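You operate a simulated robot arm through the tools that you are given. There is no shell and no other tool.

You are at the controls of a simulated robot arm. One attempt, no reset.

Task
Pump two strokes of grease on the iron wheel, then swap it for the nylon wheel.
Fine: slide the pot over beside the oil can; iron wheel into the green tray, the other into the nest.

It is judged by the outcome, as a careful person would: the job done as asked, and still so three seconds after it is handed in. It fails if anything else is knocked over, pushed out of place, dropped, spilled or broken.

Robot
A 7-joint arm with a two-finger parallel gripper, fixed in place. Base frame: the origin is on the floor under the middle of its stand, x ahead of it, y to its left, z up; the work surface is at about z = 0.78. Readings come in m, degrees, newtons and seconds.
It reaches about 1.479 m from its shoulder. Its first joint turns from -166.0 to 166.0 degrees. Payload 4.4 kg.
The tool frame sits at the grasp point between the pads (the TCP): z along the fingers, y along the line on which they close. The tips reach 0.023 m beyond it. The gripper opens to 0.094 m. The fingers are 0.038 m wide and 0.01 m thick; the gripper's body (0.054 by 0.096 m) begins 0.039 m behind the TCP.
Orientation is that of the tool frame in the base frame, as [roll, pitch, yaw] about the fixed x, y, z axes, in that order (R = Rz(yaw) Ry(pitch) Rx(roll)). With the fingers straight down and closing along the base's y, the tool's x points along the base's -x, its y along +y and its z along -z.

Tools
- The arm moves only by the tool move_arm. Its argument "increments" is one flat list of numbers, 7 for each row, row after row: the closure in counts, from 0 (fully open) to 255 (shut), then the shift along the tool's x, y, z in m, then the turn, a rotation vector about the tool's x, y, z in degrees. In form: [gripper, dx, dy, dz, rx, ry, rz, gripper, dx, dy, dz, rx, ry, rz, ...]. A call has 1 to 20 rows; each row shifts and turns the commanded pose from where the row before left it, along the tool's axes as they then stand. Rows are played at 5 a second. More than 0.05 m and 8.6 degrees between two rows, or a gripper value outside its range, and nothing of the call is played. A pose out of reach is approached as far as the arm can. The call stops where the force on the tool passes 60 N (or 10 N more than at its start, if that is more) or the arm is blocked; 0.2 s more then pass. Each finger travels about 0.072 m/s and halts on what it meets, pressing with about 23 N; the grip force reading is that of the motor and also rises with nothing between the fingers. The clock runs only during rows and for 0.2 s after the last one: add rows that do not move to give the fingers time. It gives the time, the measured TCP pose, the force on the tool (base axes), the opening and the grip force at its end, in the units of the frame above (readings bear some noise), with the torque about the TCP (base axes, N m) and any sound that the robot's microphone picked up.
- Cameras (640 x 400 px; columns grow to the right, rows downward): "scene" is fixed at [0.2207, 0.4996, 1.5159]; the picture's right is [-0.04, -1.00, 0.00], its down [-0.60, 0.02, -0.80] and it looks along [0.80, -0.03, -0.60] (base axes); focal length 310 px, centre (320, 200). "wrist" rides on the gripper at [0.086, 0.016, -0.074] in the tool frame; the picture's right is [-0.18, 0.98, 0.00], its down [-0.58, -0.11, -0.81] and it looks along [-0.79, -0.15, 0.59] (tool axes); focal length 243 px, centre (320, 200). There is no depth. A picture from a camera that has moved, and an enlarged one, comes with that camera's place and axes in the base frame and with its lens.
- camera(camera): a new picture of that camera. The clock stands still meanwhile.
- close_up(camera, box): a new picture of the part [left, top, right, bottom] of that camera's present view, enlarged. The clock stands still meanwhile.
- finish_job(): hands the job in; it is judged then, once.

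Nothing tells you positions but the pictures and the camera data. Unless the task says otherwise, let go and move clear before handing in.

The tools are called after "Call:" as name(argument=value, ...) on one line, values as JSON. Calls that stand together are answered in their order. move_arm: Moves the arm, as the interface text tells. Its arguments: {"type":"object","properties":{"increments":{"type":"array","items":{"type":"number"}}},"required":["increments"]} The other tools are called the same way: camera (camera) takes a picture; close_up (camera, box) takes an enlarged picture of a part of a camera's view; finish_job () hands the job in.

At the start:

```text
t: 0.0
ee_pos: [0.7718, 0.0141, 1.2962]
ee_rot: [-180.0, 0.0, -180.0]
ft_force: [0.2, -0.6, 0.1]
wrist_torque: [-0.02, 0.0, 0.01]
grip_width: 0.0938
gripper_force: 0.2
```

scene: 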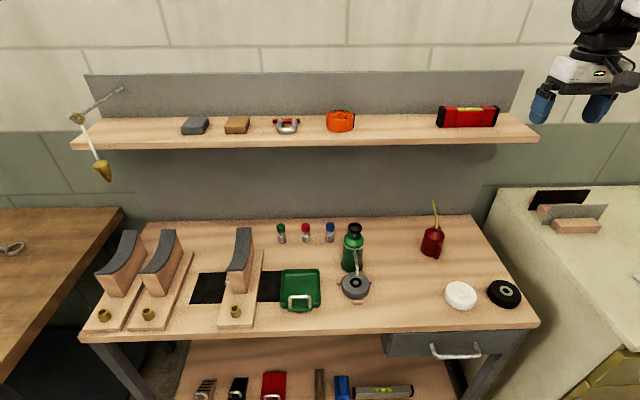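
wrist: 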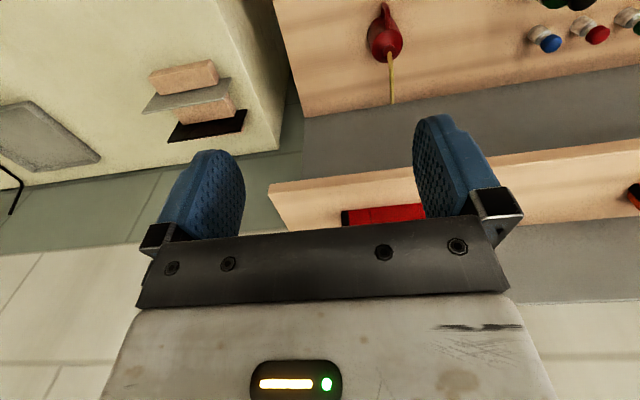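

I see a bench with three wooden rests with brass bits on the left, a green tray, a grey pot (possibly the grease pot) in front of a green bottle, a red oil can, and a white and a black wheel on the right. I'll take close-ups before planning anything.

Call:
close_up(camera="scene", box=[400, 180, 560, 330])

Call:
close_up(camera="scene", box=[260, 200, 420, 330])

Call:
close_up(camera="scene", box=[80, 210, 280, 340])

Call:
close_up(camera="scene", box=[440, 250, 540, 330])

```text
2.67 times, centred on (480, 255) of scene
camera zoom: at [0.2207, 0.4996, 1.5159], right [-0.04, -1.0, 0.0], down [-0.6, 0.02, -0.8], along [0.8, -0.03, -0.6], focal length 828 px, centre (-107, 53)
```

zoom: 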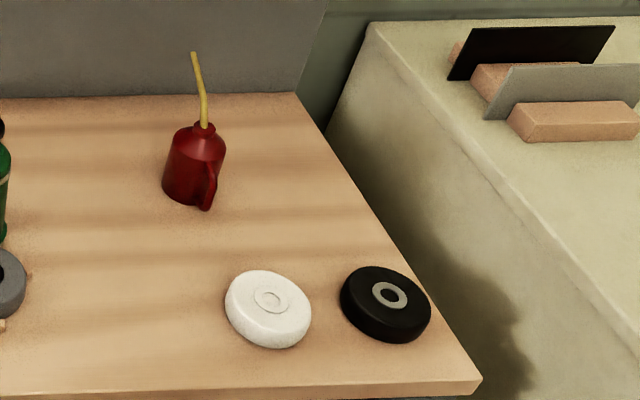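

```text
3.08 times, centred on (340, 265) of scene
camera zoom: at [0.2207, 0.4996, 1.5159], right [-0.04, -1.0, 0.0], down [-0.6, 0.02, -0.8], along [0.8, -0.03, -0.6], focal length 955 px, centre (258, 0)
```

zoom: 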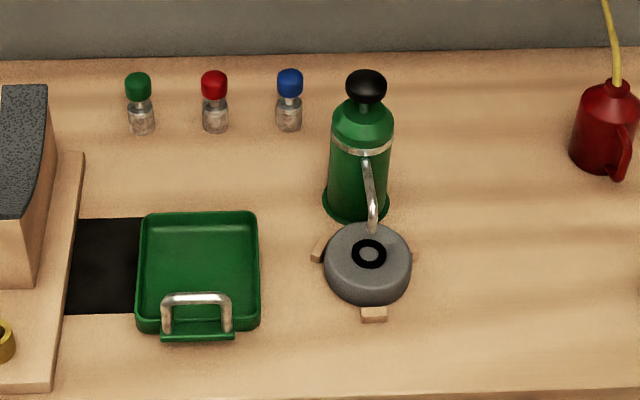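

```text
3.08 times, centred on (180, 275) of scene
camera zoom: at [0.2207, 0.4996, 1.5159], right [-0.04, -1.0, 0.0], down [-0.6, 0.02, -0.8], along [0.8, -0.03, -0.6], focal length 955 px, centre (751, -31)
```

zoom: 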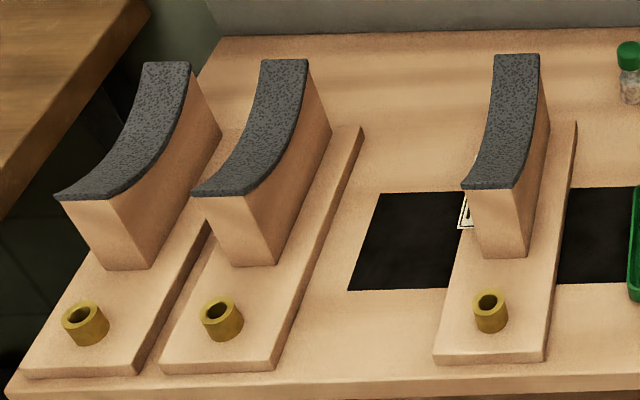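

```text
5.00 times, centred on (490, 290) of scene
camera zoom: at [0.2207, 0.4996, 1.5159], right [-0.04, -1.0, 0.0], down [-0.6, 0.02, -0.8], along [0.8, -0.03, -0.6], focal length 1552 px, centre (-530, -250)
```

zoom: 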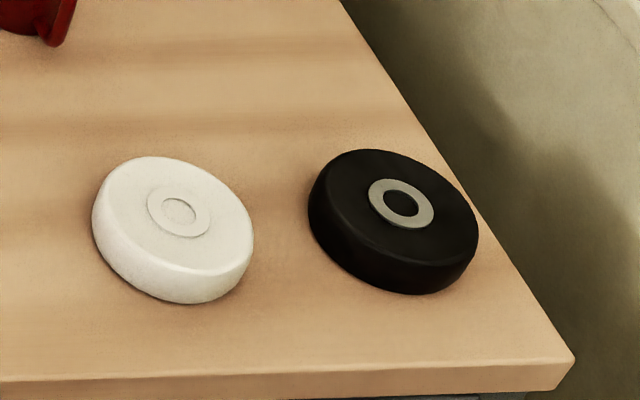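

The green pump pot stands at about (0.86, 0.38) with its spout over the grey iron wheel at about (0.77, 0.38), which sits in a three-block nest. I place the nylon (white) wheel near (0.73, 0.09), the rubber (black) one near (0.73, -0.03) and the oil can near (0.90, 0.11). I'll move back and closer to see them with the wrist camera.

Call:
move_arm(increments=[0, 0.0213, 0.0357, 0.01825, 0, 0, 0, 0, 0.0213, 0.0357, 0.01825, 0, 0, 0, 0, 0.0213, 0.0357, 0.01825, 0, 0, 0, 0, 0.0213, 0.0357, 0.01825, 0, 0, 0, 0, 0.0213, 0.0357, 0.01825, 0, 0, 0, 0, 0.0213, 0.0357, 0.01825, 0, 0, 0, 0, 0.0213, 0.0357, 0.01825, 0, 0, 0, 0, 0.0213, 0.0357, 0.01825, 0, 0, 0])

Call:
camera(camera="wrist")

Call:
camera(camera="scene")

```text
t: 1.8
ee_pos: [0.6034, 0.3015, 1.1533]
ee_rot: [-180.0, 0.0, -179.9]
ft_force: [0.1, 0.1, 0.1]
wrist_torque: [-0.01, 0.01, 0.02]
grip_width: 0.0944
gripper_force: 0.1
```

```text
taken
camera wrist: at [0.5161, 0.3164, 1.2277], right [0.18, 0.98, 0.0], down [0.58, -0.11, 0.81], along [0.79, -0.15, -0.59], focal length 243 px, centre (320, 200)
```

wrist: 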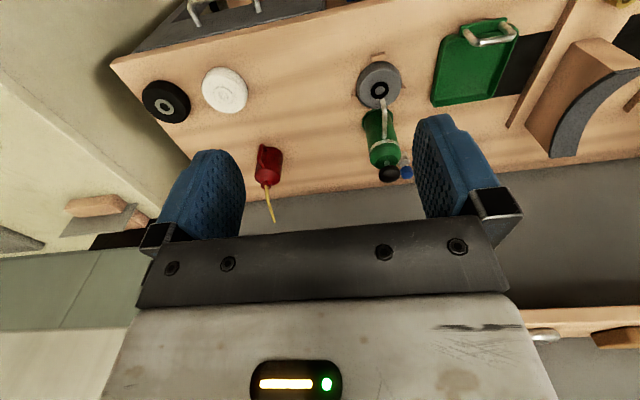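

```text
taken
```

scene: 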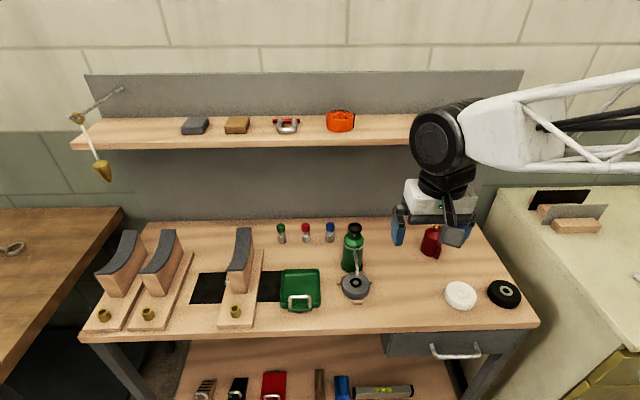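

The wrist camera now sees the pot, wheels and tray upside down. I'll zoom in on each of them to triangulate positions with the scene camera.

Call:
close_up(camera="wrist", box=[330, 40, 430, 190])

Call:
close_up(camera="wrist", box=[130, 50, 290, 150])

Call:
close_up(camera="wrist", box=[420, 10, 540, 115])

Call:
close_up(camera="scene", box=[320, 210, 400, 310])

```text
2.67 times, centred on (380, 115) of wrist
camera zoom: at [0.5161, 0.3164, 1.2277], right [0.18, 0.98, 0.0], down [0.58, -0.11, 0.81], along [0.79, -0.15, -0.59], focal length 647 px, centre (160, 427)
```

zoom: 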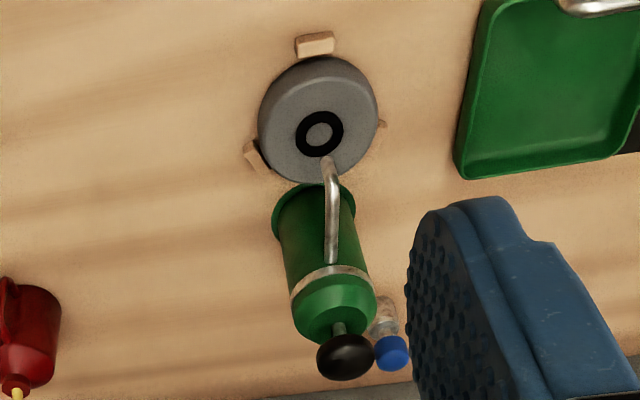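

```text
4.00 times, centred on (210, 100) of wrist
camera zoom: at [0.5161, 0.3164, 1.2277], right [0.18, 0.98, 0.0], down [0.58, -0.11, 0.81], along [0.79, -0.15, -0.59], focal length 970 px, centre (760, 600)
```

zoom: 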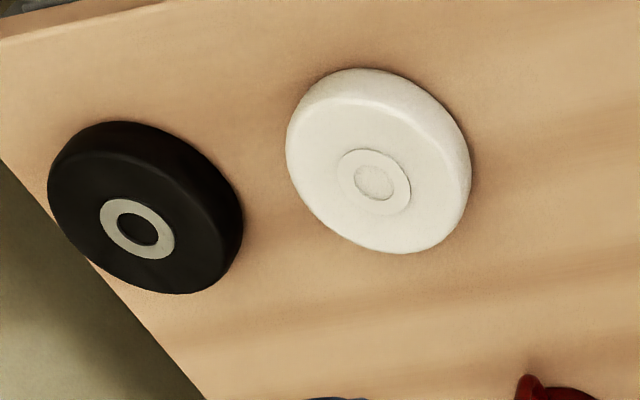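

```text
3.81 times, centred on (480, 62) of wrist
camera zoom: at [0.5161, 0.3164, 1.2277], right [0.18, 0.98, 0.0], down [0.58, -0.11, 0.81], along [0.79, -0.15, -0.59], focal length 924 px, centre (-290, 724)
```

zoom: 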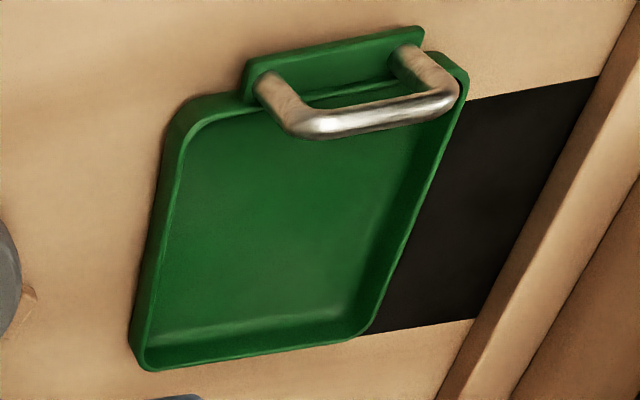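

```text
4.00 times, centred on (360, 260) of scene
camera zoom: at [0.2207, 0.4996, 1.5159], right [-0.04, -1.0, 0.0], down [-0.6, 0.02, -0.8], along [0.8, -0.03, -0.6], focal length 1241 px, centre (160, -40)
```

zoom: 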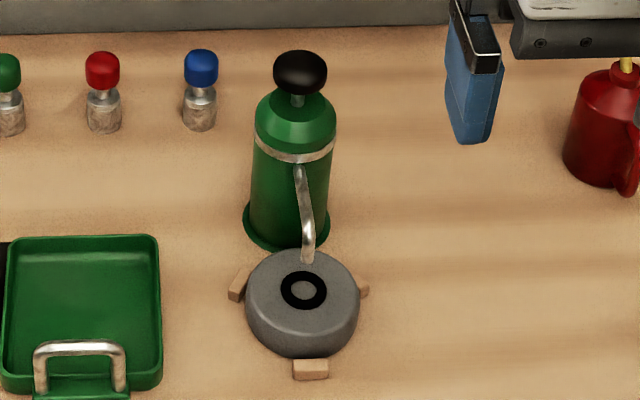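

Triangulating puts the pump knob near (0.855, 0.379, 0.937), the iron wheel near (0.770, 0.379), and the tray spanning x 0.70–0.825 and y 0.48–0.587. The shelf edge may overhang close to the pot, so I'll check it before approaching.

Call:
close_up(camera="wrist", box=[500, 180, 640, 400])

Call:
close_up(camera="scene", box=[170, 70, 420, 220])

Call:
close_up(camera="scene", box=[380, 60, 640, 260])

```text
1.82 times, centred on (570, 290) of wrist
camera zoom: at [0.5161, 0.3164, 1.2277], right [0.18, 0.98, 0.0], down [0.58, -0.11, 0.81], along [0.79, -0.15, -0.59], focal length 441 px, centre (-134, 36)
```

zoom: 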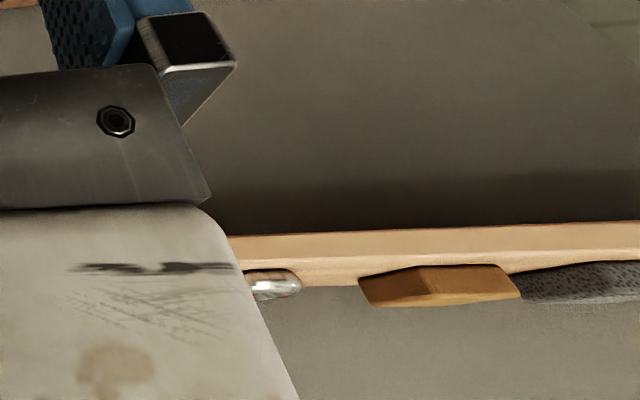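

```text
2.56 times, centred on (295, 145) of scene
camera zoom: at [0.2207, 0.4996, 1.5159], right [-0.04, -1.0, 0.0], down [-0.6, 0.02, -0.8], along [0.8, -0.03, -0.6], focal length 794 px, centre (384, 341)
```

zoom: 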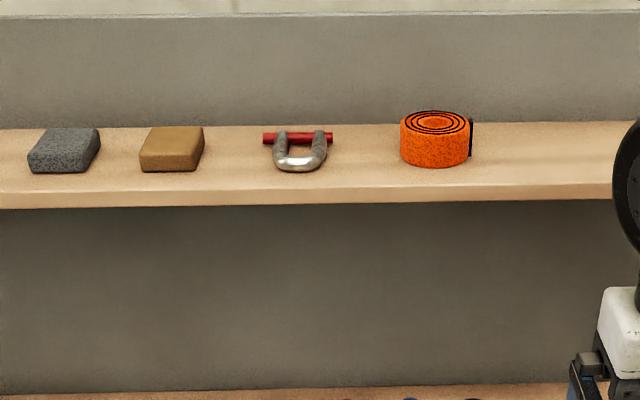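

```text
2.00 times, centred on (510, 160) of scene
camera zoom: at [0.2207, 0.4996, 1.5159], right [-0.04, -1.0, 0.0], down [-0.6, 0.02, -0.8], along [0.8, -0.03, -0.6], focal length 621 px, centre (-60, 280)
```

zoom: 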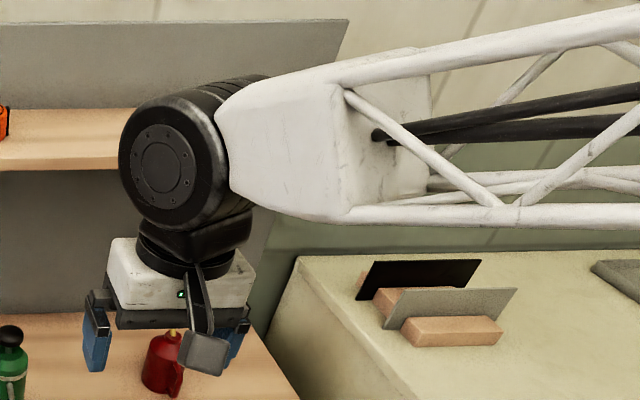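

The shelf edge is at about x≈0.93, z≈1.15, so a vertical wrist over the pot would come close to it. I'll tilt the tool about 15° so the wrist leans back, close the fingers and hover above the knob.

Call:
move_arm(increments=[255, 0, 0, 0, 0, -7.5, 0, 255, 0, 0, 0, 0, -7.5, 0, 255, -0.0284, 0.01107, 0.0273, 0, 0, 0, 255, -0.0284, 0.01107, 0.0273, 0, 0, 0, 255, -0.0284, 0.01107, 0.0273, 0, 0, 0, 255, -0.0284, 0.01107, 0.0273, 0, 0, 0, 255, -0.0284, 0.01107, 0.0273, 0, 0, 0, 255, -0.0284, 0.01107, 0.0273, 0, 0, 0, 255, -0.0284, 0.01107, 0.0273, 0, 0, 0, 255, 0, 0, 0, 0, 0, 0])

Call:
camera(camera="wrist")

Call:
camera(camera="scene")

```text
t: 4.0
ee_pos: [0.8403, 0.377, 1.0193]
ee_rot: [179.9, 14.9, 180.0]
ft_force: [0.7, -0.1, 0.0]
wrist_torque: [-0.03, 0.02, 0.03]
grip_width: 0.0
gripper_force: 23.2
```

```text
taken
camera wrist: at [0.7367, 0.3913, 1.0686], right [0.18, 0.98, 0.05], down [0.35, -0.11, 0.93], along [0.92, -0.15, -0.37], focal length 243 px, centre (320, 200)
```

wrist: 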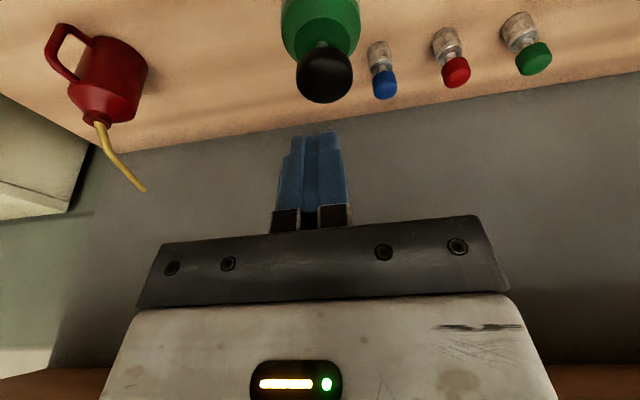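

```text
taken
```

scene: 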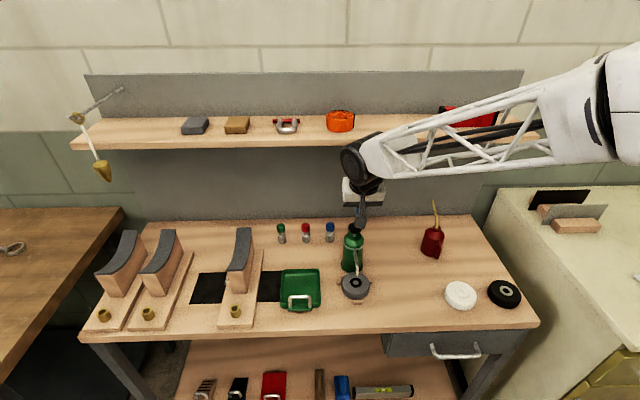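

The closed fingertips hover in front of and above the knob. I'll zoom in to check the side-to-side alignment.

Call:
close_up(camera="wrist", box=[240, 0, 400, 220])

Call:
close_up(camera="scene", box=[310, 130, 420, 310])

```text
1.82 times, centred on (320, 110) of wrist
camera zoom: at [0.7367, 0.3913, 1.0686], right [0.18, 0.98, 0.05], down [0.35, -0.11, 0.93], along [0.92, -0.15, -0.37], focal length 441 px, centre (320, 364)
```

zoom: 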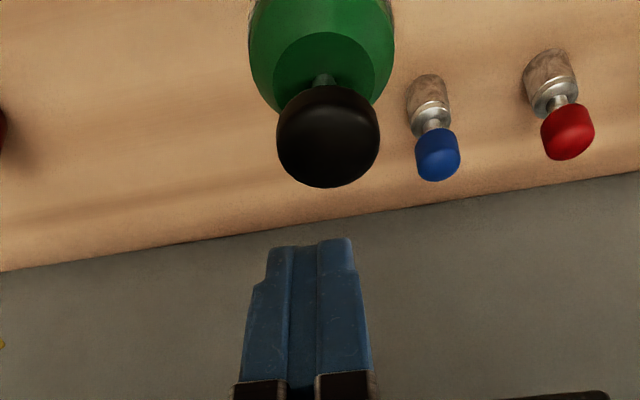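

```text
2.22 times, centred on (365, 220) of scene
camera zoom: at [0.2207, 0.4996, 1.5159], right [-0.04, -1.0, 0.0], down [-0.6, 0.02, -0.8], along [0.8, -0.03, -0.6], focal length 690 px, centre (220, 156)
```

zoom: 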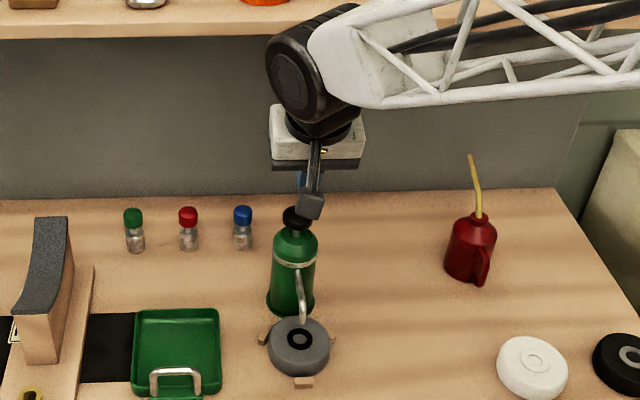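

The alignment is good: the knob is at about (0.853, 0.380) with a radius of about 0.018. I'll lower to just above it and check the residual position offset.

Call:
move_arm(increments=[255, 0.00195, 0.00075, 0.015, 0, 0, 0, 255, 0.00195, 0.00075, 0.015, 0, 0, 0, 255, 0, 0, 0, 0, 0, 0, 255, 0, 0, 0, 0, 0, 0])

Call:
camera(camera="wrist")

Call:
close_up(camera="scene", box=[310, 130, 420, 310])

```text
t: 5.0
ee_pos: [0.8457, 0.3777, 0.9878]
ee_rot: [-180.0, 15.0, 180.0]
ft_force: [-0.4, -0.4, -0.8]
wrist_torque: [-0.03, 0.03, 0.02]
grip_width: 0.0003
gripper_force: 22.9
```

```text
taken
camera wrist: at [0.7418, 0.3925, 1.0374], right [0.18, 0.98, 0.05], down [0.35, -0.11, 0.93], along [0.92, -0.15, -0.37], focal length 243 px, centre (320, 200)
```

wrist: 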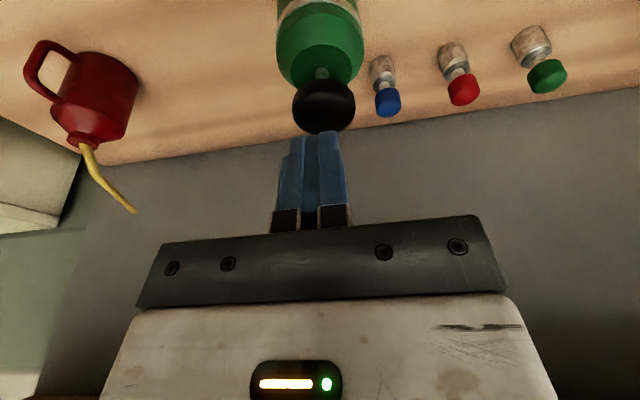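

```text
2.22 times, centred on (365, 220) of scene
camera zoom: at [0.2207, 0.4996, 1.5159], right [-0.04, -1.0, 0.0], down [-0.6, 0.02, -0.8], along [0.8, -0.03, -0.6], focal length 690 px, centre (220, 156)
```

zoom: 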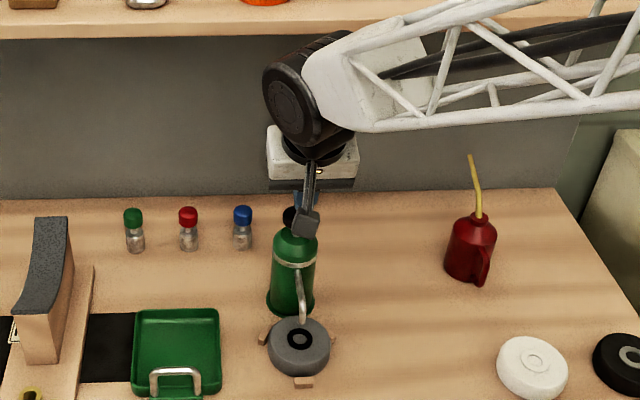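

I'm about 1.5 cm above the knob and laterally within 2 mm. Next I'll correct y slightly and descend in small steps until contact.

Call:
move_arm(increments=[255, 0.001035, 0.002, 0.003864, 0, 0, 0, 255, 0.001035, 0, 0.003864, 0, 0, 0, 255, 0.001035, 0, 0.003864, 0, 0, 0, 255, 0, 0, 0, 0, 0, 0])

Call:
close_up(camera="wrist", box=[240, 0, 400, 220])

```text
t: 6.0
ee_pos: [0.8473, 0.3803, 0.9757]
ee_rot: [179.9, 15.0, 180.0]
ft_force: [-0.1, 0.7, -0.2]
wrist_torque: [-0.01, 0.0, -0.01]
grip_width: 0.0
gripper_force: 22.5
```

```text
1.82 times, centred on (320, 110) of wrist
camera zoom: at [0.7428, 0.3947, 1.0248], right [0.18, 0.98, 0.05], down [0.35, -0.11, 0.93], along [0.92, -0.15, -0.37], focal length 441 px, centre (320, 364)
```

zoom: 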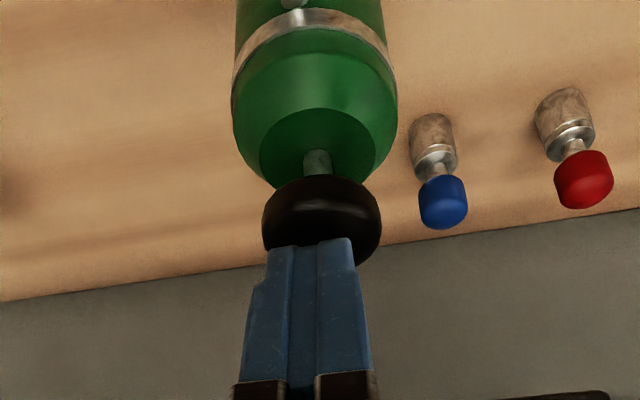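

The fingertips are right above the knob with no contact yet. I'll keep descending in 3 mm steps.

Call:
move_arm(increments=[255, 0.00078, 0, 0.0029, 0, 0, 0, 255, 0.00078, 0, 0.0029, 0, 0, 0, 255, 0, 0, 0, 0, 0, 0])

```text
t: 6.8
ee_pos: [0.8462, 0.3804, 0.9689]
ee_rot: [-179.9, 15.0, -179.9]
ft_force: [-0.4, 0.3, -1.0]
wrist_torque: [-0.03, 0.01, -0.03]
grip_width: 0.0
gripper_force: 23.1
```

Call:
move_arm(increments=[255, 0.00078, 0, 0.0029, 0, 0, 0, 255, 0.00078, 0, 0.0029, 0, 0, 0, 255, 0, 0, 0, 0, 0, 0])

Call:
close_up(camera="wrist", box=[240, 0, 400, 220])

```text
t: 7.6
ee_pos: [0.8472, 0.3812, 0.9618]
ee_rot: [-179.9, 15.0, 180.0]
ft_force: [-0.8, -1.5, 3.4]
wrist_torque: [-0.06, 0.04, -0.01]
grip_width: 0.0
gripper_force: 21.8
```

```text
1.82 times, centred on (320, 110) of wrist
camera zoom: at [0.7429, 0.3959, 1.0122], right [0.18, 0.98, 0.05], down [0.35, -0.11, 0.93], along [0.92, -0.15, -0.37], focal length 441 px, centre (320, 364)
```

zoom: 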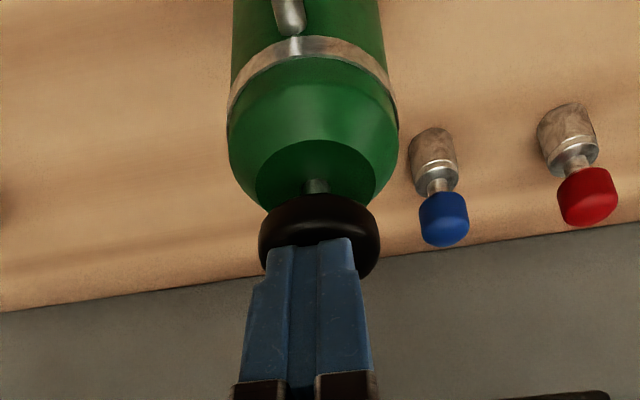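

Contact is made at about 3 N. I'll press further down in small steps and watch the force and any sound.

Call:
move_arm(increments=[255, 0.001035, 0, 0.003864, 0, 0, 0, 255, 0.001035, 0, 0.003864, 0, 0, 0])

Call:
close_up(camera="wrist", box=[240, 0, 400, 220])

```text
t: 8.2
ee_pos: [0.8465, 0.3808, 0.9567]
ee_rot: [179.9, 15.1, 179.9]
ft_force: [-4.3, -1.3, 14.0]
wrist_torque: [-0.07, 0.21, 0.0]
grip_width: 0.0001
gripper_force: 22.7
heard: click
```

```text
1.82 times, centred on (320, 110) of wrist
camera zoom: at [0.7433, 0.3962, 1.0053], right [0.18, 0.98, 0.05], down [0.35, -0.11, 0.93], along [0.92, -0.15, -0.36], focal length 441 px, centre (320, 364)
```

zoom: 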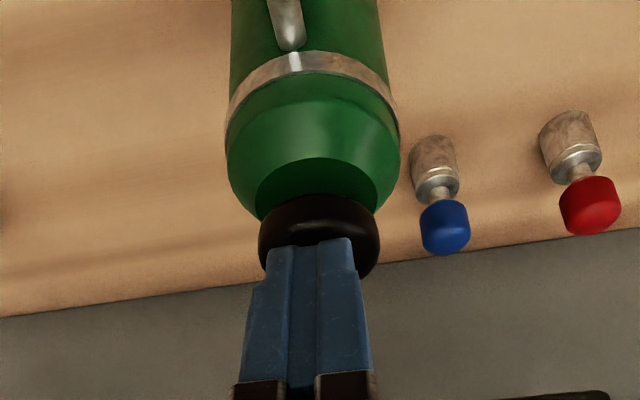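

I heard a click at 14 N and the knob now sits on the pot's top, so that looks like one stroke. I'll check the scene before releasing.

Call:
close_up(camera="scene", box=[320, 210, 400, 310])

```text
4.00 times, centred on (360, 260) of scene
camera zoom: at [0.2207, 0.4996, 1.5159], right [-0.04, -1.0, 0.0], down [-0.6, 0.02, -0.8], along [0.8, -0.03, -0.6], focal length 1241 px, centre (160, -40)
```

zoom: 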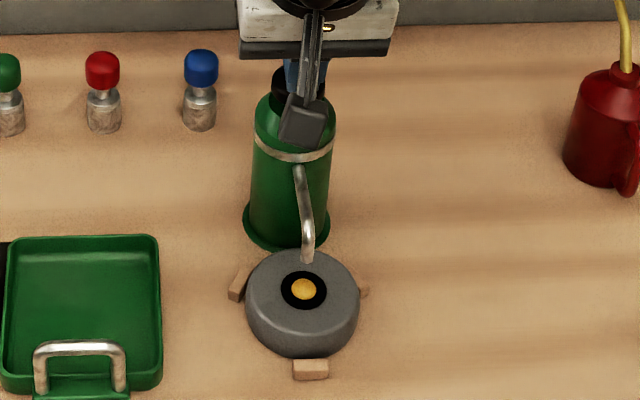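

A yellow grease dab has appeared on the hub, so stroke one counts. I'll lift so the plunger springs back.

Call:
move_arm(increments=[255, -0.001294, 0, -0.00483, 0, 0, 0, 255, -0.001294, 0, -0.00483, 0, 0, 0, 255, -0.001294, 0, -0.00483, 0, 0, 0, 255, -0.001294, 0, -0.00483, 0, 0, 0, 255, 0, 0, 0, 0, 0, 0])

Call:
close_up(camera="wrist", box=[240, 0, 400, 220])

Call:
close_up(camera="scene", box=[320, 210, 400, 310])

```text
t: 9.4
ee_pos: [0.8475, 0.3813, 0.9764]
ee_rot: [179.9, 15.0, 180.0]
ft_force: [0.2, 0.1, -0.4]
wrist_torque: [-0.02, 0.01, 0.01]
grip_width: 0.0
gripper_force: 23.4
```

```text
1.82 times, centred on (320, 110) of wrist
camera zoom: at [0.7426, 0.396, 1.0252], right [0.18, 0.98, 0.05], down [0.35, -0.11, 0.93], along [0.92, -0.15, -0.37], focal length 441 px, centre (320, 364)
```

zoom: 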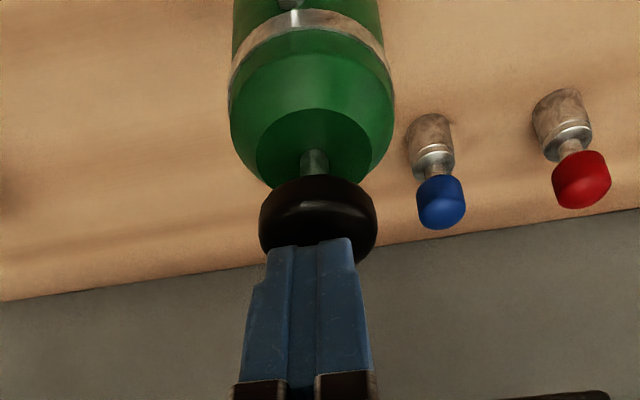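

```text
4.00 times, centred on (360, 260) of scene
camera zoom: at [0.2207, 0.4996, 1.5159], right [-0.04, -1.0, 0.0], down [-0.6, 0.02, -0.8], along [0.8, -0.03, -0.6], focal length 1241 px, centre (160, -40)
```

zoom: 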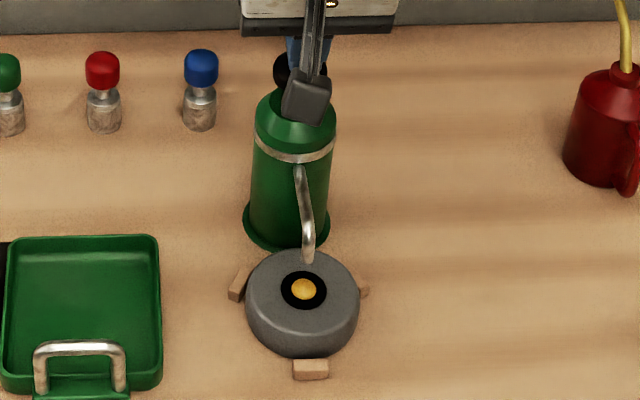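

The plunger sprang back and the pot hasn't moved. Now the second stroke, the same distance down.

Call:
move_arm(increments=[255, 0.001294, 0, 0.00483, 0, 0, 0, 255, 0.001294, 0, 0.00483, 0, 0, 0, 255, 0.001035, 0, 0.003864, 0, 0, 0, 255, 0.001035, 0, 0.003864, 0, 0, 0, 255, 0.00065, 0, 0.00242, 0, 0, 0])

Call:
close_up(camera="scene", box=[320, 210, 400, 310])

Call:
close_up(camera="wrist", box=[240, 0, 400, 220])

```text
t: 10.6
ee_pos: [0.847, 0.3806, 0.9551]
ee_rot: [180.0, 15.0, 180.0]
ft_force: [-3.6, 1.4, 11.2]
wrist_torque: [0.04, 0.2, 0.0]
grip_width: 0.0001
gripper_force: 22.9
heard: click
```

```text
4.00 times, centred on (360, 260) of scene
camera zoom: at [0.2207, 0.4996, 1.5159], right [-0.04, -1.0, 0.0], down [-0.6, 0.02, -0.8], along [0.8, -0.03, -0.6], focal length 1241 px, centre (160, -40)
```

zoom: 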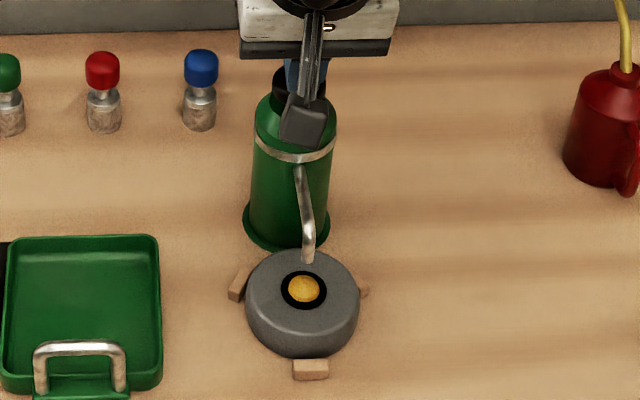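

```text
1.82 times, centred on (320, 110) of wrist
camera zoom: at [0.7434, 0.396, 1.0055], right [0.18, 0.98, 0.05], down [0.35, -0.11, 0.93], along [0.92, -0.15, -0.37], focal length 441 px, centre (320, 364)
```

zoom: 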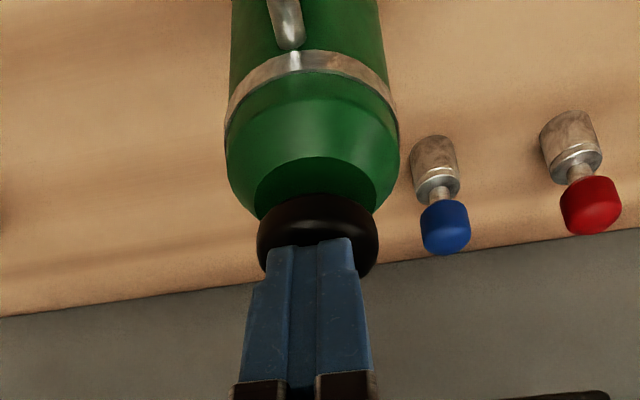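

Second click heard, and the grease dab is now bigger, so both strokes are done. I'll lift off, back away and look at the pot, spout and nest.

Call:
move_arm(increments=[255, -0.00518, 0, -0.01932, 0, 0, 0, 255, -0.00906, 0, -0.0338, 0, 0, 0, 255, -0.00906, 0, -0.0338, 0, 0, 0, 255, 0.01923, 0.0267, -0.0121, 0, 0, 0, 255, 0.01923, 0.0267, -0.0121, 0, 0, 0, 255, 0.01923, 0.0267, -0.0121, 0, 0, 0])

Call:
camera(camera="wrist")

Call:
camera(camera="scene")

Call:
close_up(camera="scene", box=[310, 210, 420, 310])

```text
t: 12.0
ee_pos: [0.7816, 0.4595, 1.0654]
ee_rot: [180.0, 15.0, -180.0]
ft_force: [0.3, 1.2, -0.3]
wrist_torque: [-0.01, -0.02, 0.01]
grip_width: 0.0
gripper_force: 22.3
```

```text
taken
camera wrist: at [0.6775, 0.4737, 1.1145], right [0.18, 0.98, 0.05], down [0.35, -0.11, 0.93], along [0.92, -0.15, -0.37], focal length 243 px, centre (320, 200)
```

wrist: 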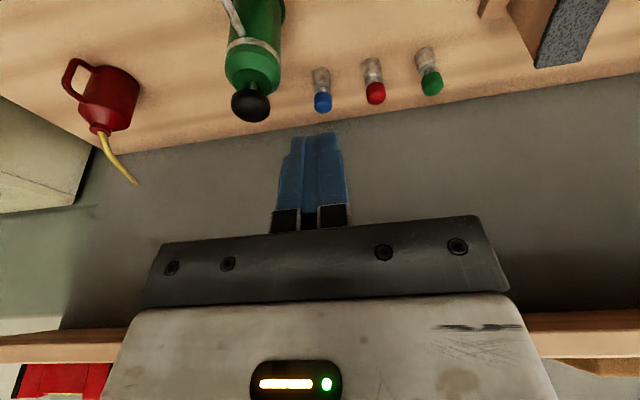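

```text
taken
```

scene: 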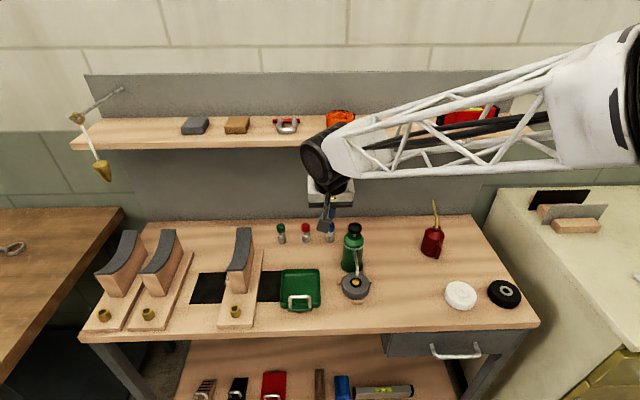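

```text
4.00 times, centred on (365, 260) of scene
camera zoom: at [0.2207, 0.4996, 1.5159], right [-0.04, -1.0, 0.0], down [-0.6, 0.02, -0.8], along [0.8, -0.03, -0.6], focal length 1241 px, centre (140, -40)
```

zoom: 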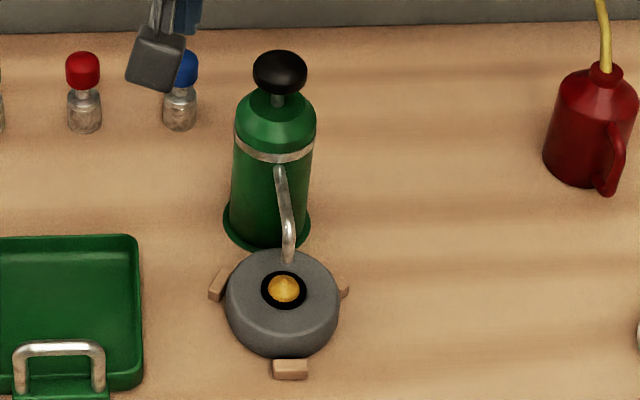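

Two strokes are on the hub and the pot is undisturbed. I'll rotate the tool 90° and lean it to the +y side, so two partly open fingertips can push the pot in -y from low on its body.

Call:
move_arm(increments=[157, 0, 0, 0, 1.941, 0, 7.244, 157, 0, 0, 0, 1.941, 0, 7.244, 157, 0, 0, 0, 1.941, 0, 7.244, 157, 0, 0, 0, 1.941, 0, 7.244, 157, 0, 0, 0, 1.941, 0, 7.244, 157, 0, 0, 0, 1.941, 0, 7.244, 157, 0, 0, 0, 1.941, 0, 7.244, 157, 0, 0, 0, 1.941, 0, 7.244, 157, 0, 0, 0, 1.941, 0, 7.244, 157, 0, 0, 0, 1.941, 0, 7.244, 157, 0, 0, 0, 1.941, 0, 7.244, 157, 0, 0, 0, 1.941, 0, 7.244, 157, 0, 0, 0, 0, -5, 0, 157, 0, 0, 0, 0, -5, 0, 157, 0, 0, 0, 0, 0, 0])

Call:
camera(camera="wrist")

Call:
camera(camera="scene")

```text
t: 15.2
ee_pos: [0.7824, 0.4595, 1.0652]
ee_rot: [180.0, 25.0, 89.9]
ft_force: [-0.1, -0.5, -0.6]
wrist_torque: [0.02, 0.0, 0.01]
grip_width: 0.036
gripper_force: 0.1
```

```text
taken
camera wrist: at [0.7974, 0.5685, 1.0966], right [0.98, -0.17, 0.08], down [-0.11, -0.19, 0.98], along [-0.15, -0.97, -0.2], focal length 243 px, centre (320, 200)
```

wrist: 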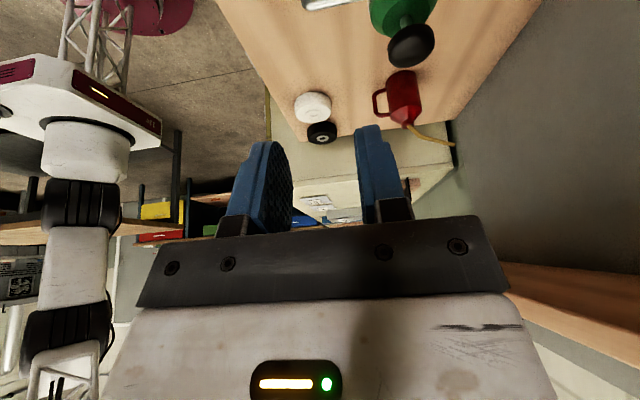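

```text
taken
```

scene: 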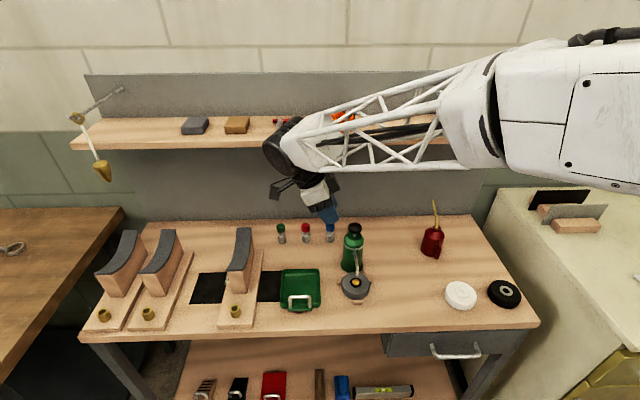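

Orientation reached. I'll descend in front of the shelf to z≈0.90, still clear of the pot on its left side.

Call:
move_arm(increments=[157, 0.01743, 0, 0.03738, 0, 0, 0, 157, 0.01743, 0, 0.03738, 0, 0, 0, 157, 0.01743, 0, 0.03738, 0, 0, 0, 157, 0.01743, 0, 0.03738, 0, 0, 0, 157, 0, 0, 0, 0, 0, 0])

Call:
camera(camera="wrist")

Call:
camera(camera="scene")

```text
t: 16.4
ee_pos: [0.7833, 0.4575, 0.9005]
ee_rot: [-179.9, 25.0, 90.1]
ft_force: [0.7, -0.3, -0.6]
wrist_torque: [-0.03, 0.0, 0.0]
grip_width: 0.0357
gripper_force: 0.0
```

```text
taken
camera wrist: at [0.7977, 0.5652, 0.9312], right [0.98, -0.17, 0.08], down [-0.11, -0.19, 0.98], along [-0.15, -0.97, -0.2], focal length 243 px, centre (320, 200)
```

wrist: 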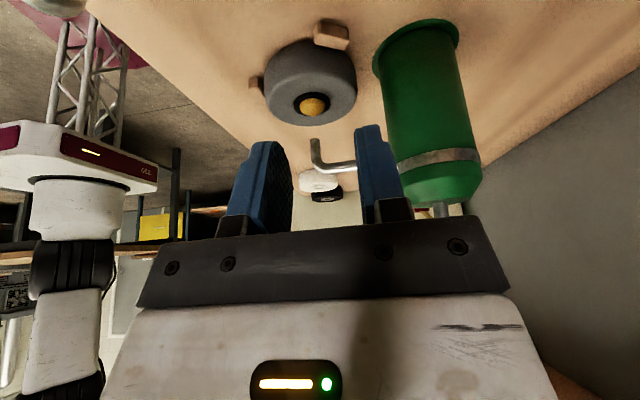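

```text
taken
```

scene: 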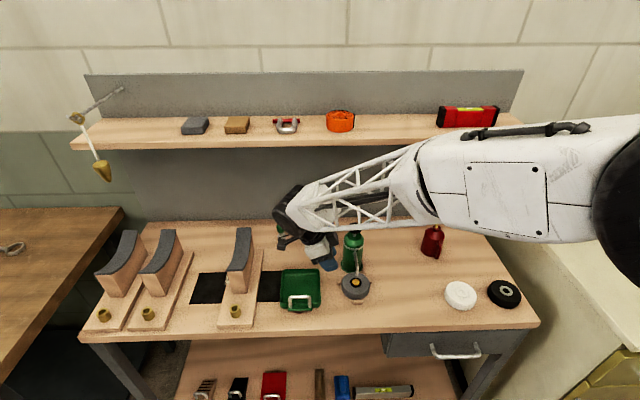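

The pot and its horizontal spout are clearly visible, and the spout sits well above the wheel. I'll shift +x to line up the finger gap with the pot axis, staying about 2 cm off its side.

Call:
move_arm(increments=[157, 0, 0.0365, 0, 0, 0, 0, 157, 0, 0.0365, 0, 0, 0, 0, 157, 0, 0, 0, 0, 0, 0])

Call:
camera(camera="wrist")

Call:
camera(camera="scene")

```text
t: 17.2
ee_pos: [0.8567, 0.4576, 0.9014]
ee_rot: [-180.0, 25.0, 90.1]
ft_force: [0.2, 0.8, 0.6]
wrist_torque: [-0.02, 0.0, -0.01]
grip_width: 0.0361
gripper_force: 0.1
```

```text
taken
camera wrist: at [0.872, 0.5663, 0.9322], right [0.98, -0.17, 0.08], down [-0.11, -0.19, 0.98], along [-0.15, -0.97, -0.2], focal length 243 px, centre (320, 200)
```

wrist: 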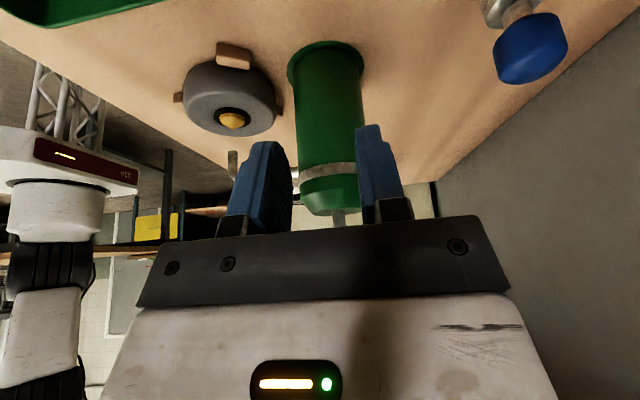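

```text
taken
```

scene: 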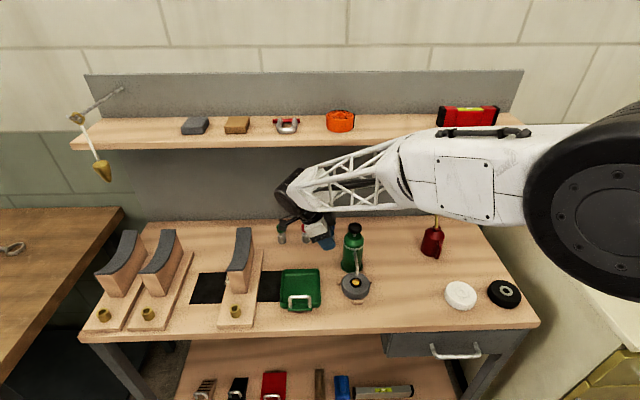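

The pot sits centred between the two fingers (pot x≈0.854). I'll descend beside it to pushing height.

Call:
move_arm(increments=[157, 0.01113, -0.001, 0.02387, 0, 0, 0, 157, 0.01113, -0.001, 0.02387, 0, 0, 0, 157, 0.01113, 0, 0.02387, 0, 0, 0, 157, 0, 0, 0, 0, 0, 0])

Call:
camera(camera="wrist")

Call:
close_up(camera="scene", box=[260, 170, 420, 310])

```text
t: 18.2
ee_pos: [0.8551, 0.4583, 0.8223]
ee_rot: [-180.0, 25.0, 90.2]
ft_force: [0.3, 0.1, 0.2]
wrist_torque: [-0.01, 0.02, 0.01]
grip_width: 0.0362
gripper_force: 0.1
```

```text
taken
camera wrist: at [0.8691, 0.5676, 0.8526], right [0.98, -0.17, 0.08], down [-0.11, -0.19, 0.98], along [-0.15, -0.97, -0.2], focal length 243 px, centre (320, 200)
```

wrist: 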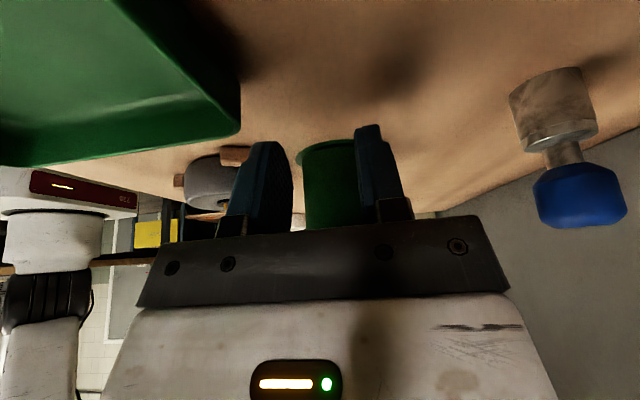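

```text
2.86 times, centred on (340, 240) of scene
camera zoom: at [0.2207, 0.4996, 1.5159], right [-0.04, -1.0, 0.0], down [-0.6, 0.02, -0.8], along [0.8, -0.03, -0.6], focal length 887 px, centre (263, 86)
```

zoom: 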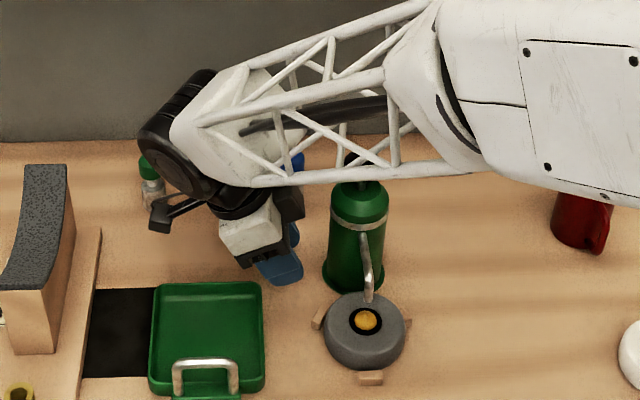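

I'm at pushing height just left of the pot, clear of tray, bottles and nest. I'll ease in -y until the fingertips touch the pot.

Call:
move_arm(increments=[157, -0.00906, 0, 0.00423, 0, 0, 0, 157, -0.00906, 0, 0.00423, 0, 0, 0, 157, -0.00906, 0, 0.00423, 0, 0, 0, 157, -0.00906, 0, 0.00423, 0, 0, 0])

Call:
camera(camera="wrist")

Call:
close_up(camera="scene", box=[260, 170, 420, 310])

```text
t: 19.2
ee_pos: [0.8544, 0.4208, 0.8218]
ee_rot: [180.0, 24.9, 90.0]
ft_force: [-0.4, 2.2, 1.2]
wrist_torque: [-0.03, 0.03, 0.04]
grip_width: 0.0361
gripper_force: 0.1
```

```text
taken
camera wrist: at [0.8699, 0.5298, 0.8529], right [0.98, -0.17, 0.08], down [-0.11, -0.19, 0.98], along [-0.15, -0.97, -0.2], focal length 243 px, centre (320, 200)
```

wrist: 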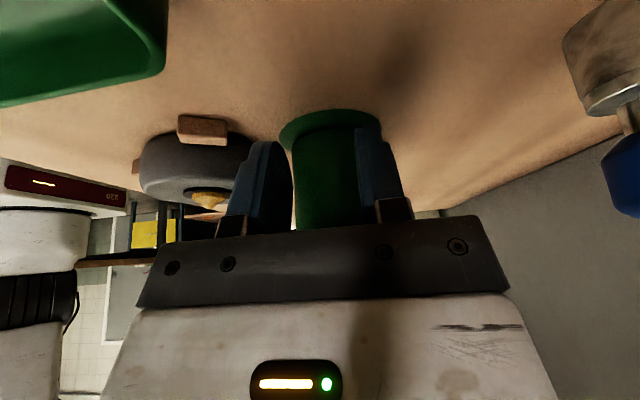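

```text
2.86 times, centred on (340, 240) of scene
camera zoom: at [0.2207, 0.4996, 1.5159], right [-0.04, -1.0, 0.0], down [-0.6, 0.02, -0.8], along [0.8, -0.03, -0.6], focal length 887 px, centre (263, 86)
```

zoom: 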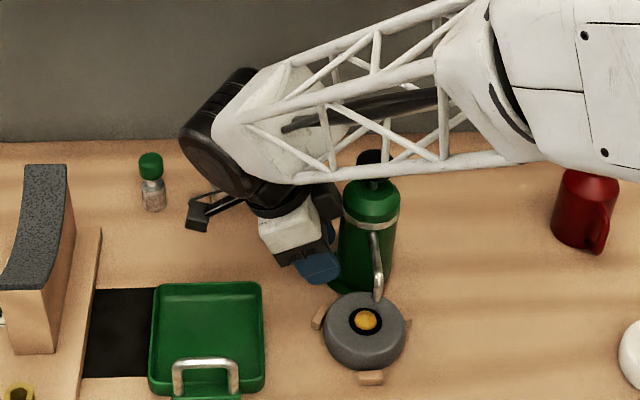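

The pot has started moving and is upright in the finger notch. The push force is about 2 N and the spout passes above the wheel. I'll keep sliding in -y with a slight +x drift.

Call:
move_arm(increments=[157, -0.01133, 0.0017, 0.00528, 0, 0, 0, 157, -0.01133, 0.0017, 0.00528, 0, 0, 0, 157, -0.01133, 0.0017, 0.00528, 0, 0, 0, 157, -0.01133, 0.0017, 0.00528, 0, 0, 0, 157, -0.01133, 0.0017, 0.00528, 0, 0, 0])

Call:
camera(camera="wrist")

Call:
close_up(camera="scene", box=[310, 170, 470, 310])

```text
t: 20.4
ee_pos: [0.8639, 0.3584, 0.8219]
ee_rot: [180.0, 25.0, 90.0]
ft_force: [-0.6, 2.3, 0.6]
wrist_torque: [-0.09, 0.01, -0.05]
grip_width: 0.0365
gripper_force: 0.0
```

```text
taken
camera wrist: at [0.8784, 0.4661, 0.8531], right [0.98, -0.17, 0.08], down [-0.11, -0.19, 0.98], along [-0.15, -0.97, -0.2], focal length 243 px, centre (320, 200)
```

wrist: 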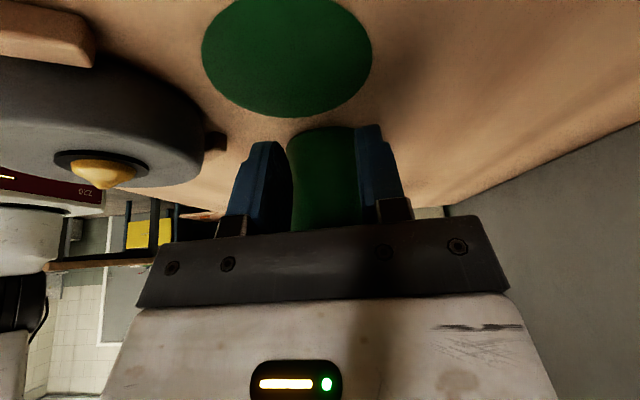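

```text
2.86 times, centred on (390, 240) of scene
camera zoom: at [0.2207, 0.4996, 1.5159], right [-0.04, -1.0, 0.0], down [-0.6, 0.02, -0.8], along [0.8, -0.03, -0.6], focal length 887 px, centre (120, 86)
```

zoom: 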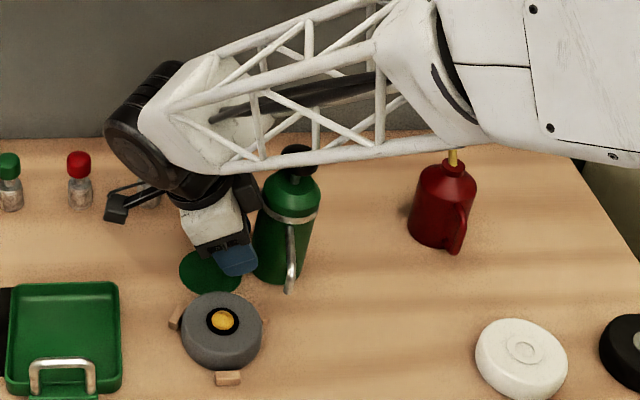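

The pot slid cleanly off its flat green pad and stands upright. The spout has cleared the wheel and the wheel hasn't moved. I'll keep going toward the oil can.

Call:
move_arm(increments=[157, -0.01133, 0.0017, 0.00528, 0, 0, 0, 157, -0.01133, 0.0017, 0.00528, 0, 0, 0, 157, -0.01133, 0.0017, 0.00528, 0, 0, 0, 157, -0.01133, 0.0017, 0.00528, 0, 0, 0])

Call:
close_up(camera="scene", box=[340, 170, 500, 310])

Call:
camera(camera="wrist")

```text
t: 21.4
ee_pos: [0.8709, 0.3065, 0.8221]
ee_rot: [179.9, 25.0, 90.1]
ft_force: [-0.9, 2.0, -1.3]
wrist_torque: [-0.07, -0.03, -0.02]
grip_width: 0.0363
gripper_force: 0.2
```

```text
2.86 times, centred on (420, 240) of scene
camera zoom: at [0.2207, 0.4996, 1.5159], right [-0.04, -1.0, 0.0], down [-0.6, 0.02, -0.8], along [0.8, -0.03, -0.6], focal length 887 px, centre (34, 86)
```

zoom: 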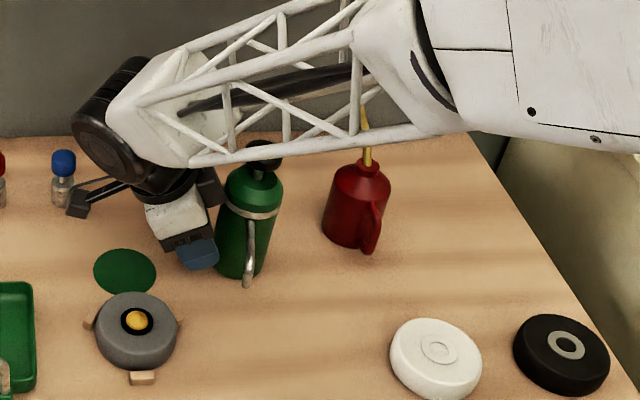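

```text
taken
camera wrist: at [0.8854, 0.4157, 0.8521], right [0.98, -0.17, 0.08], down [-0.11, -0.19, 0.98], along [-0.15, -0.97, -0.2], focal length 243 px, centre (320, 200)
```

wrist: 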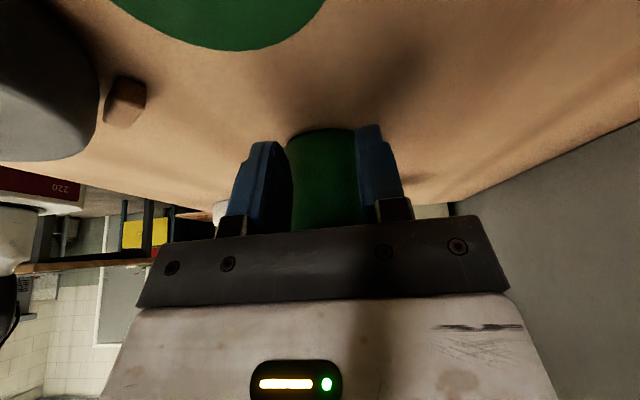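

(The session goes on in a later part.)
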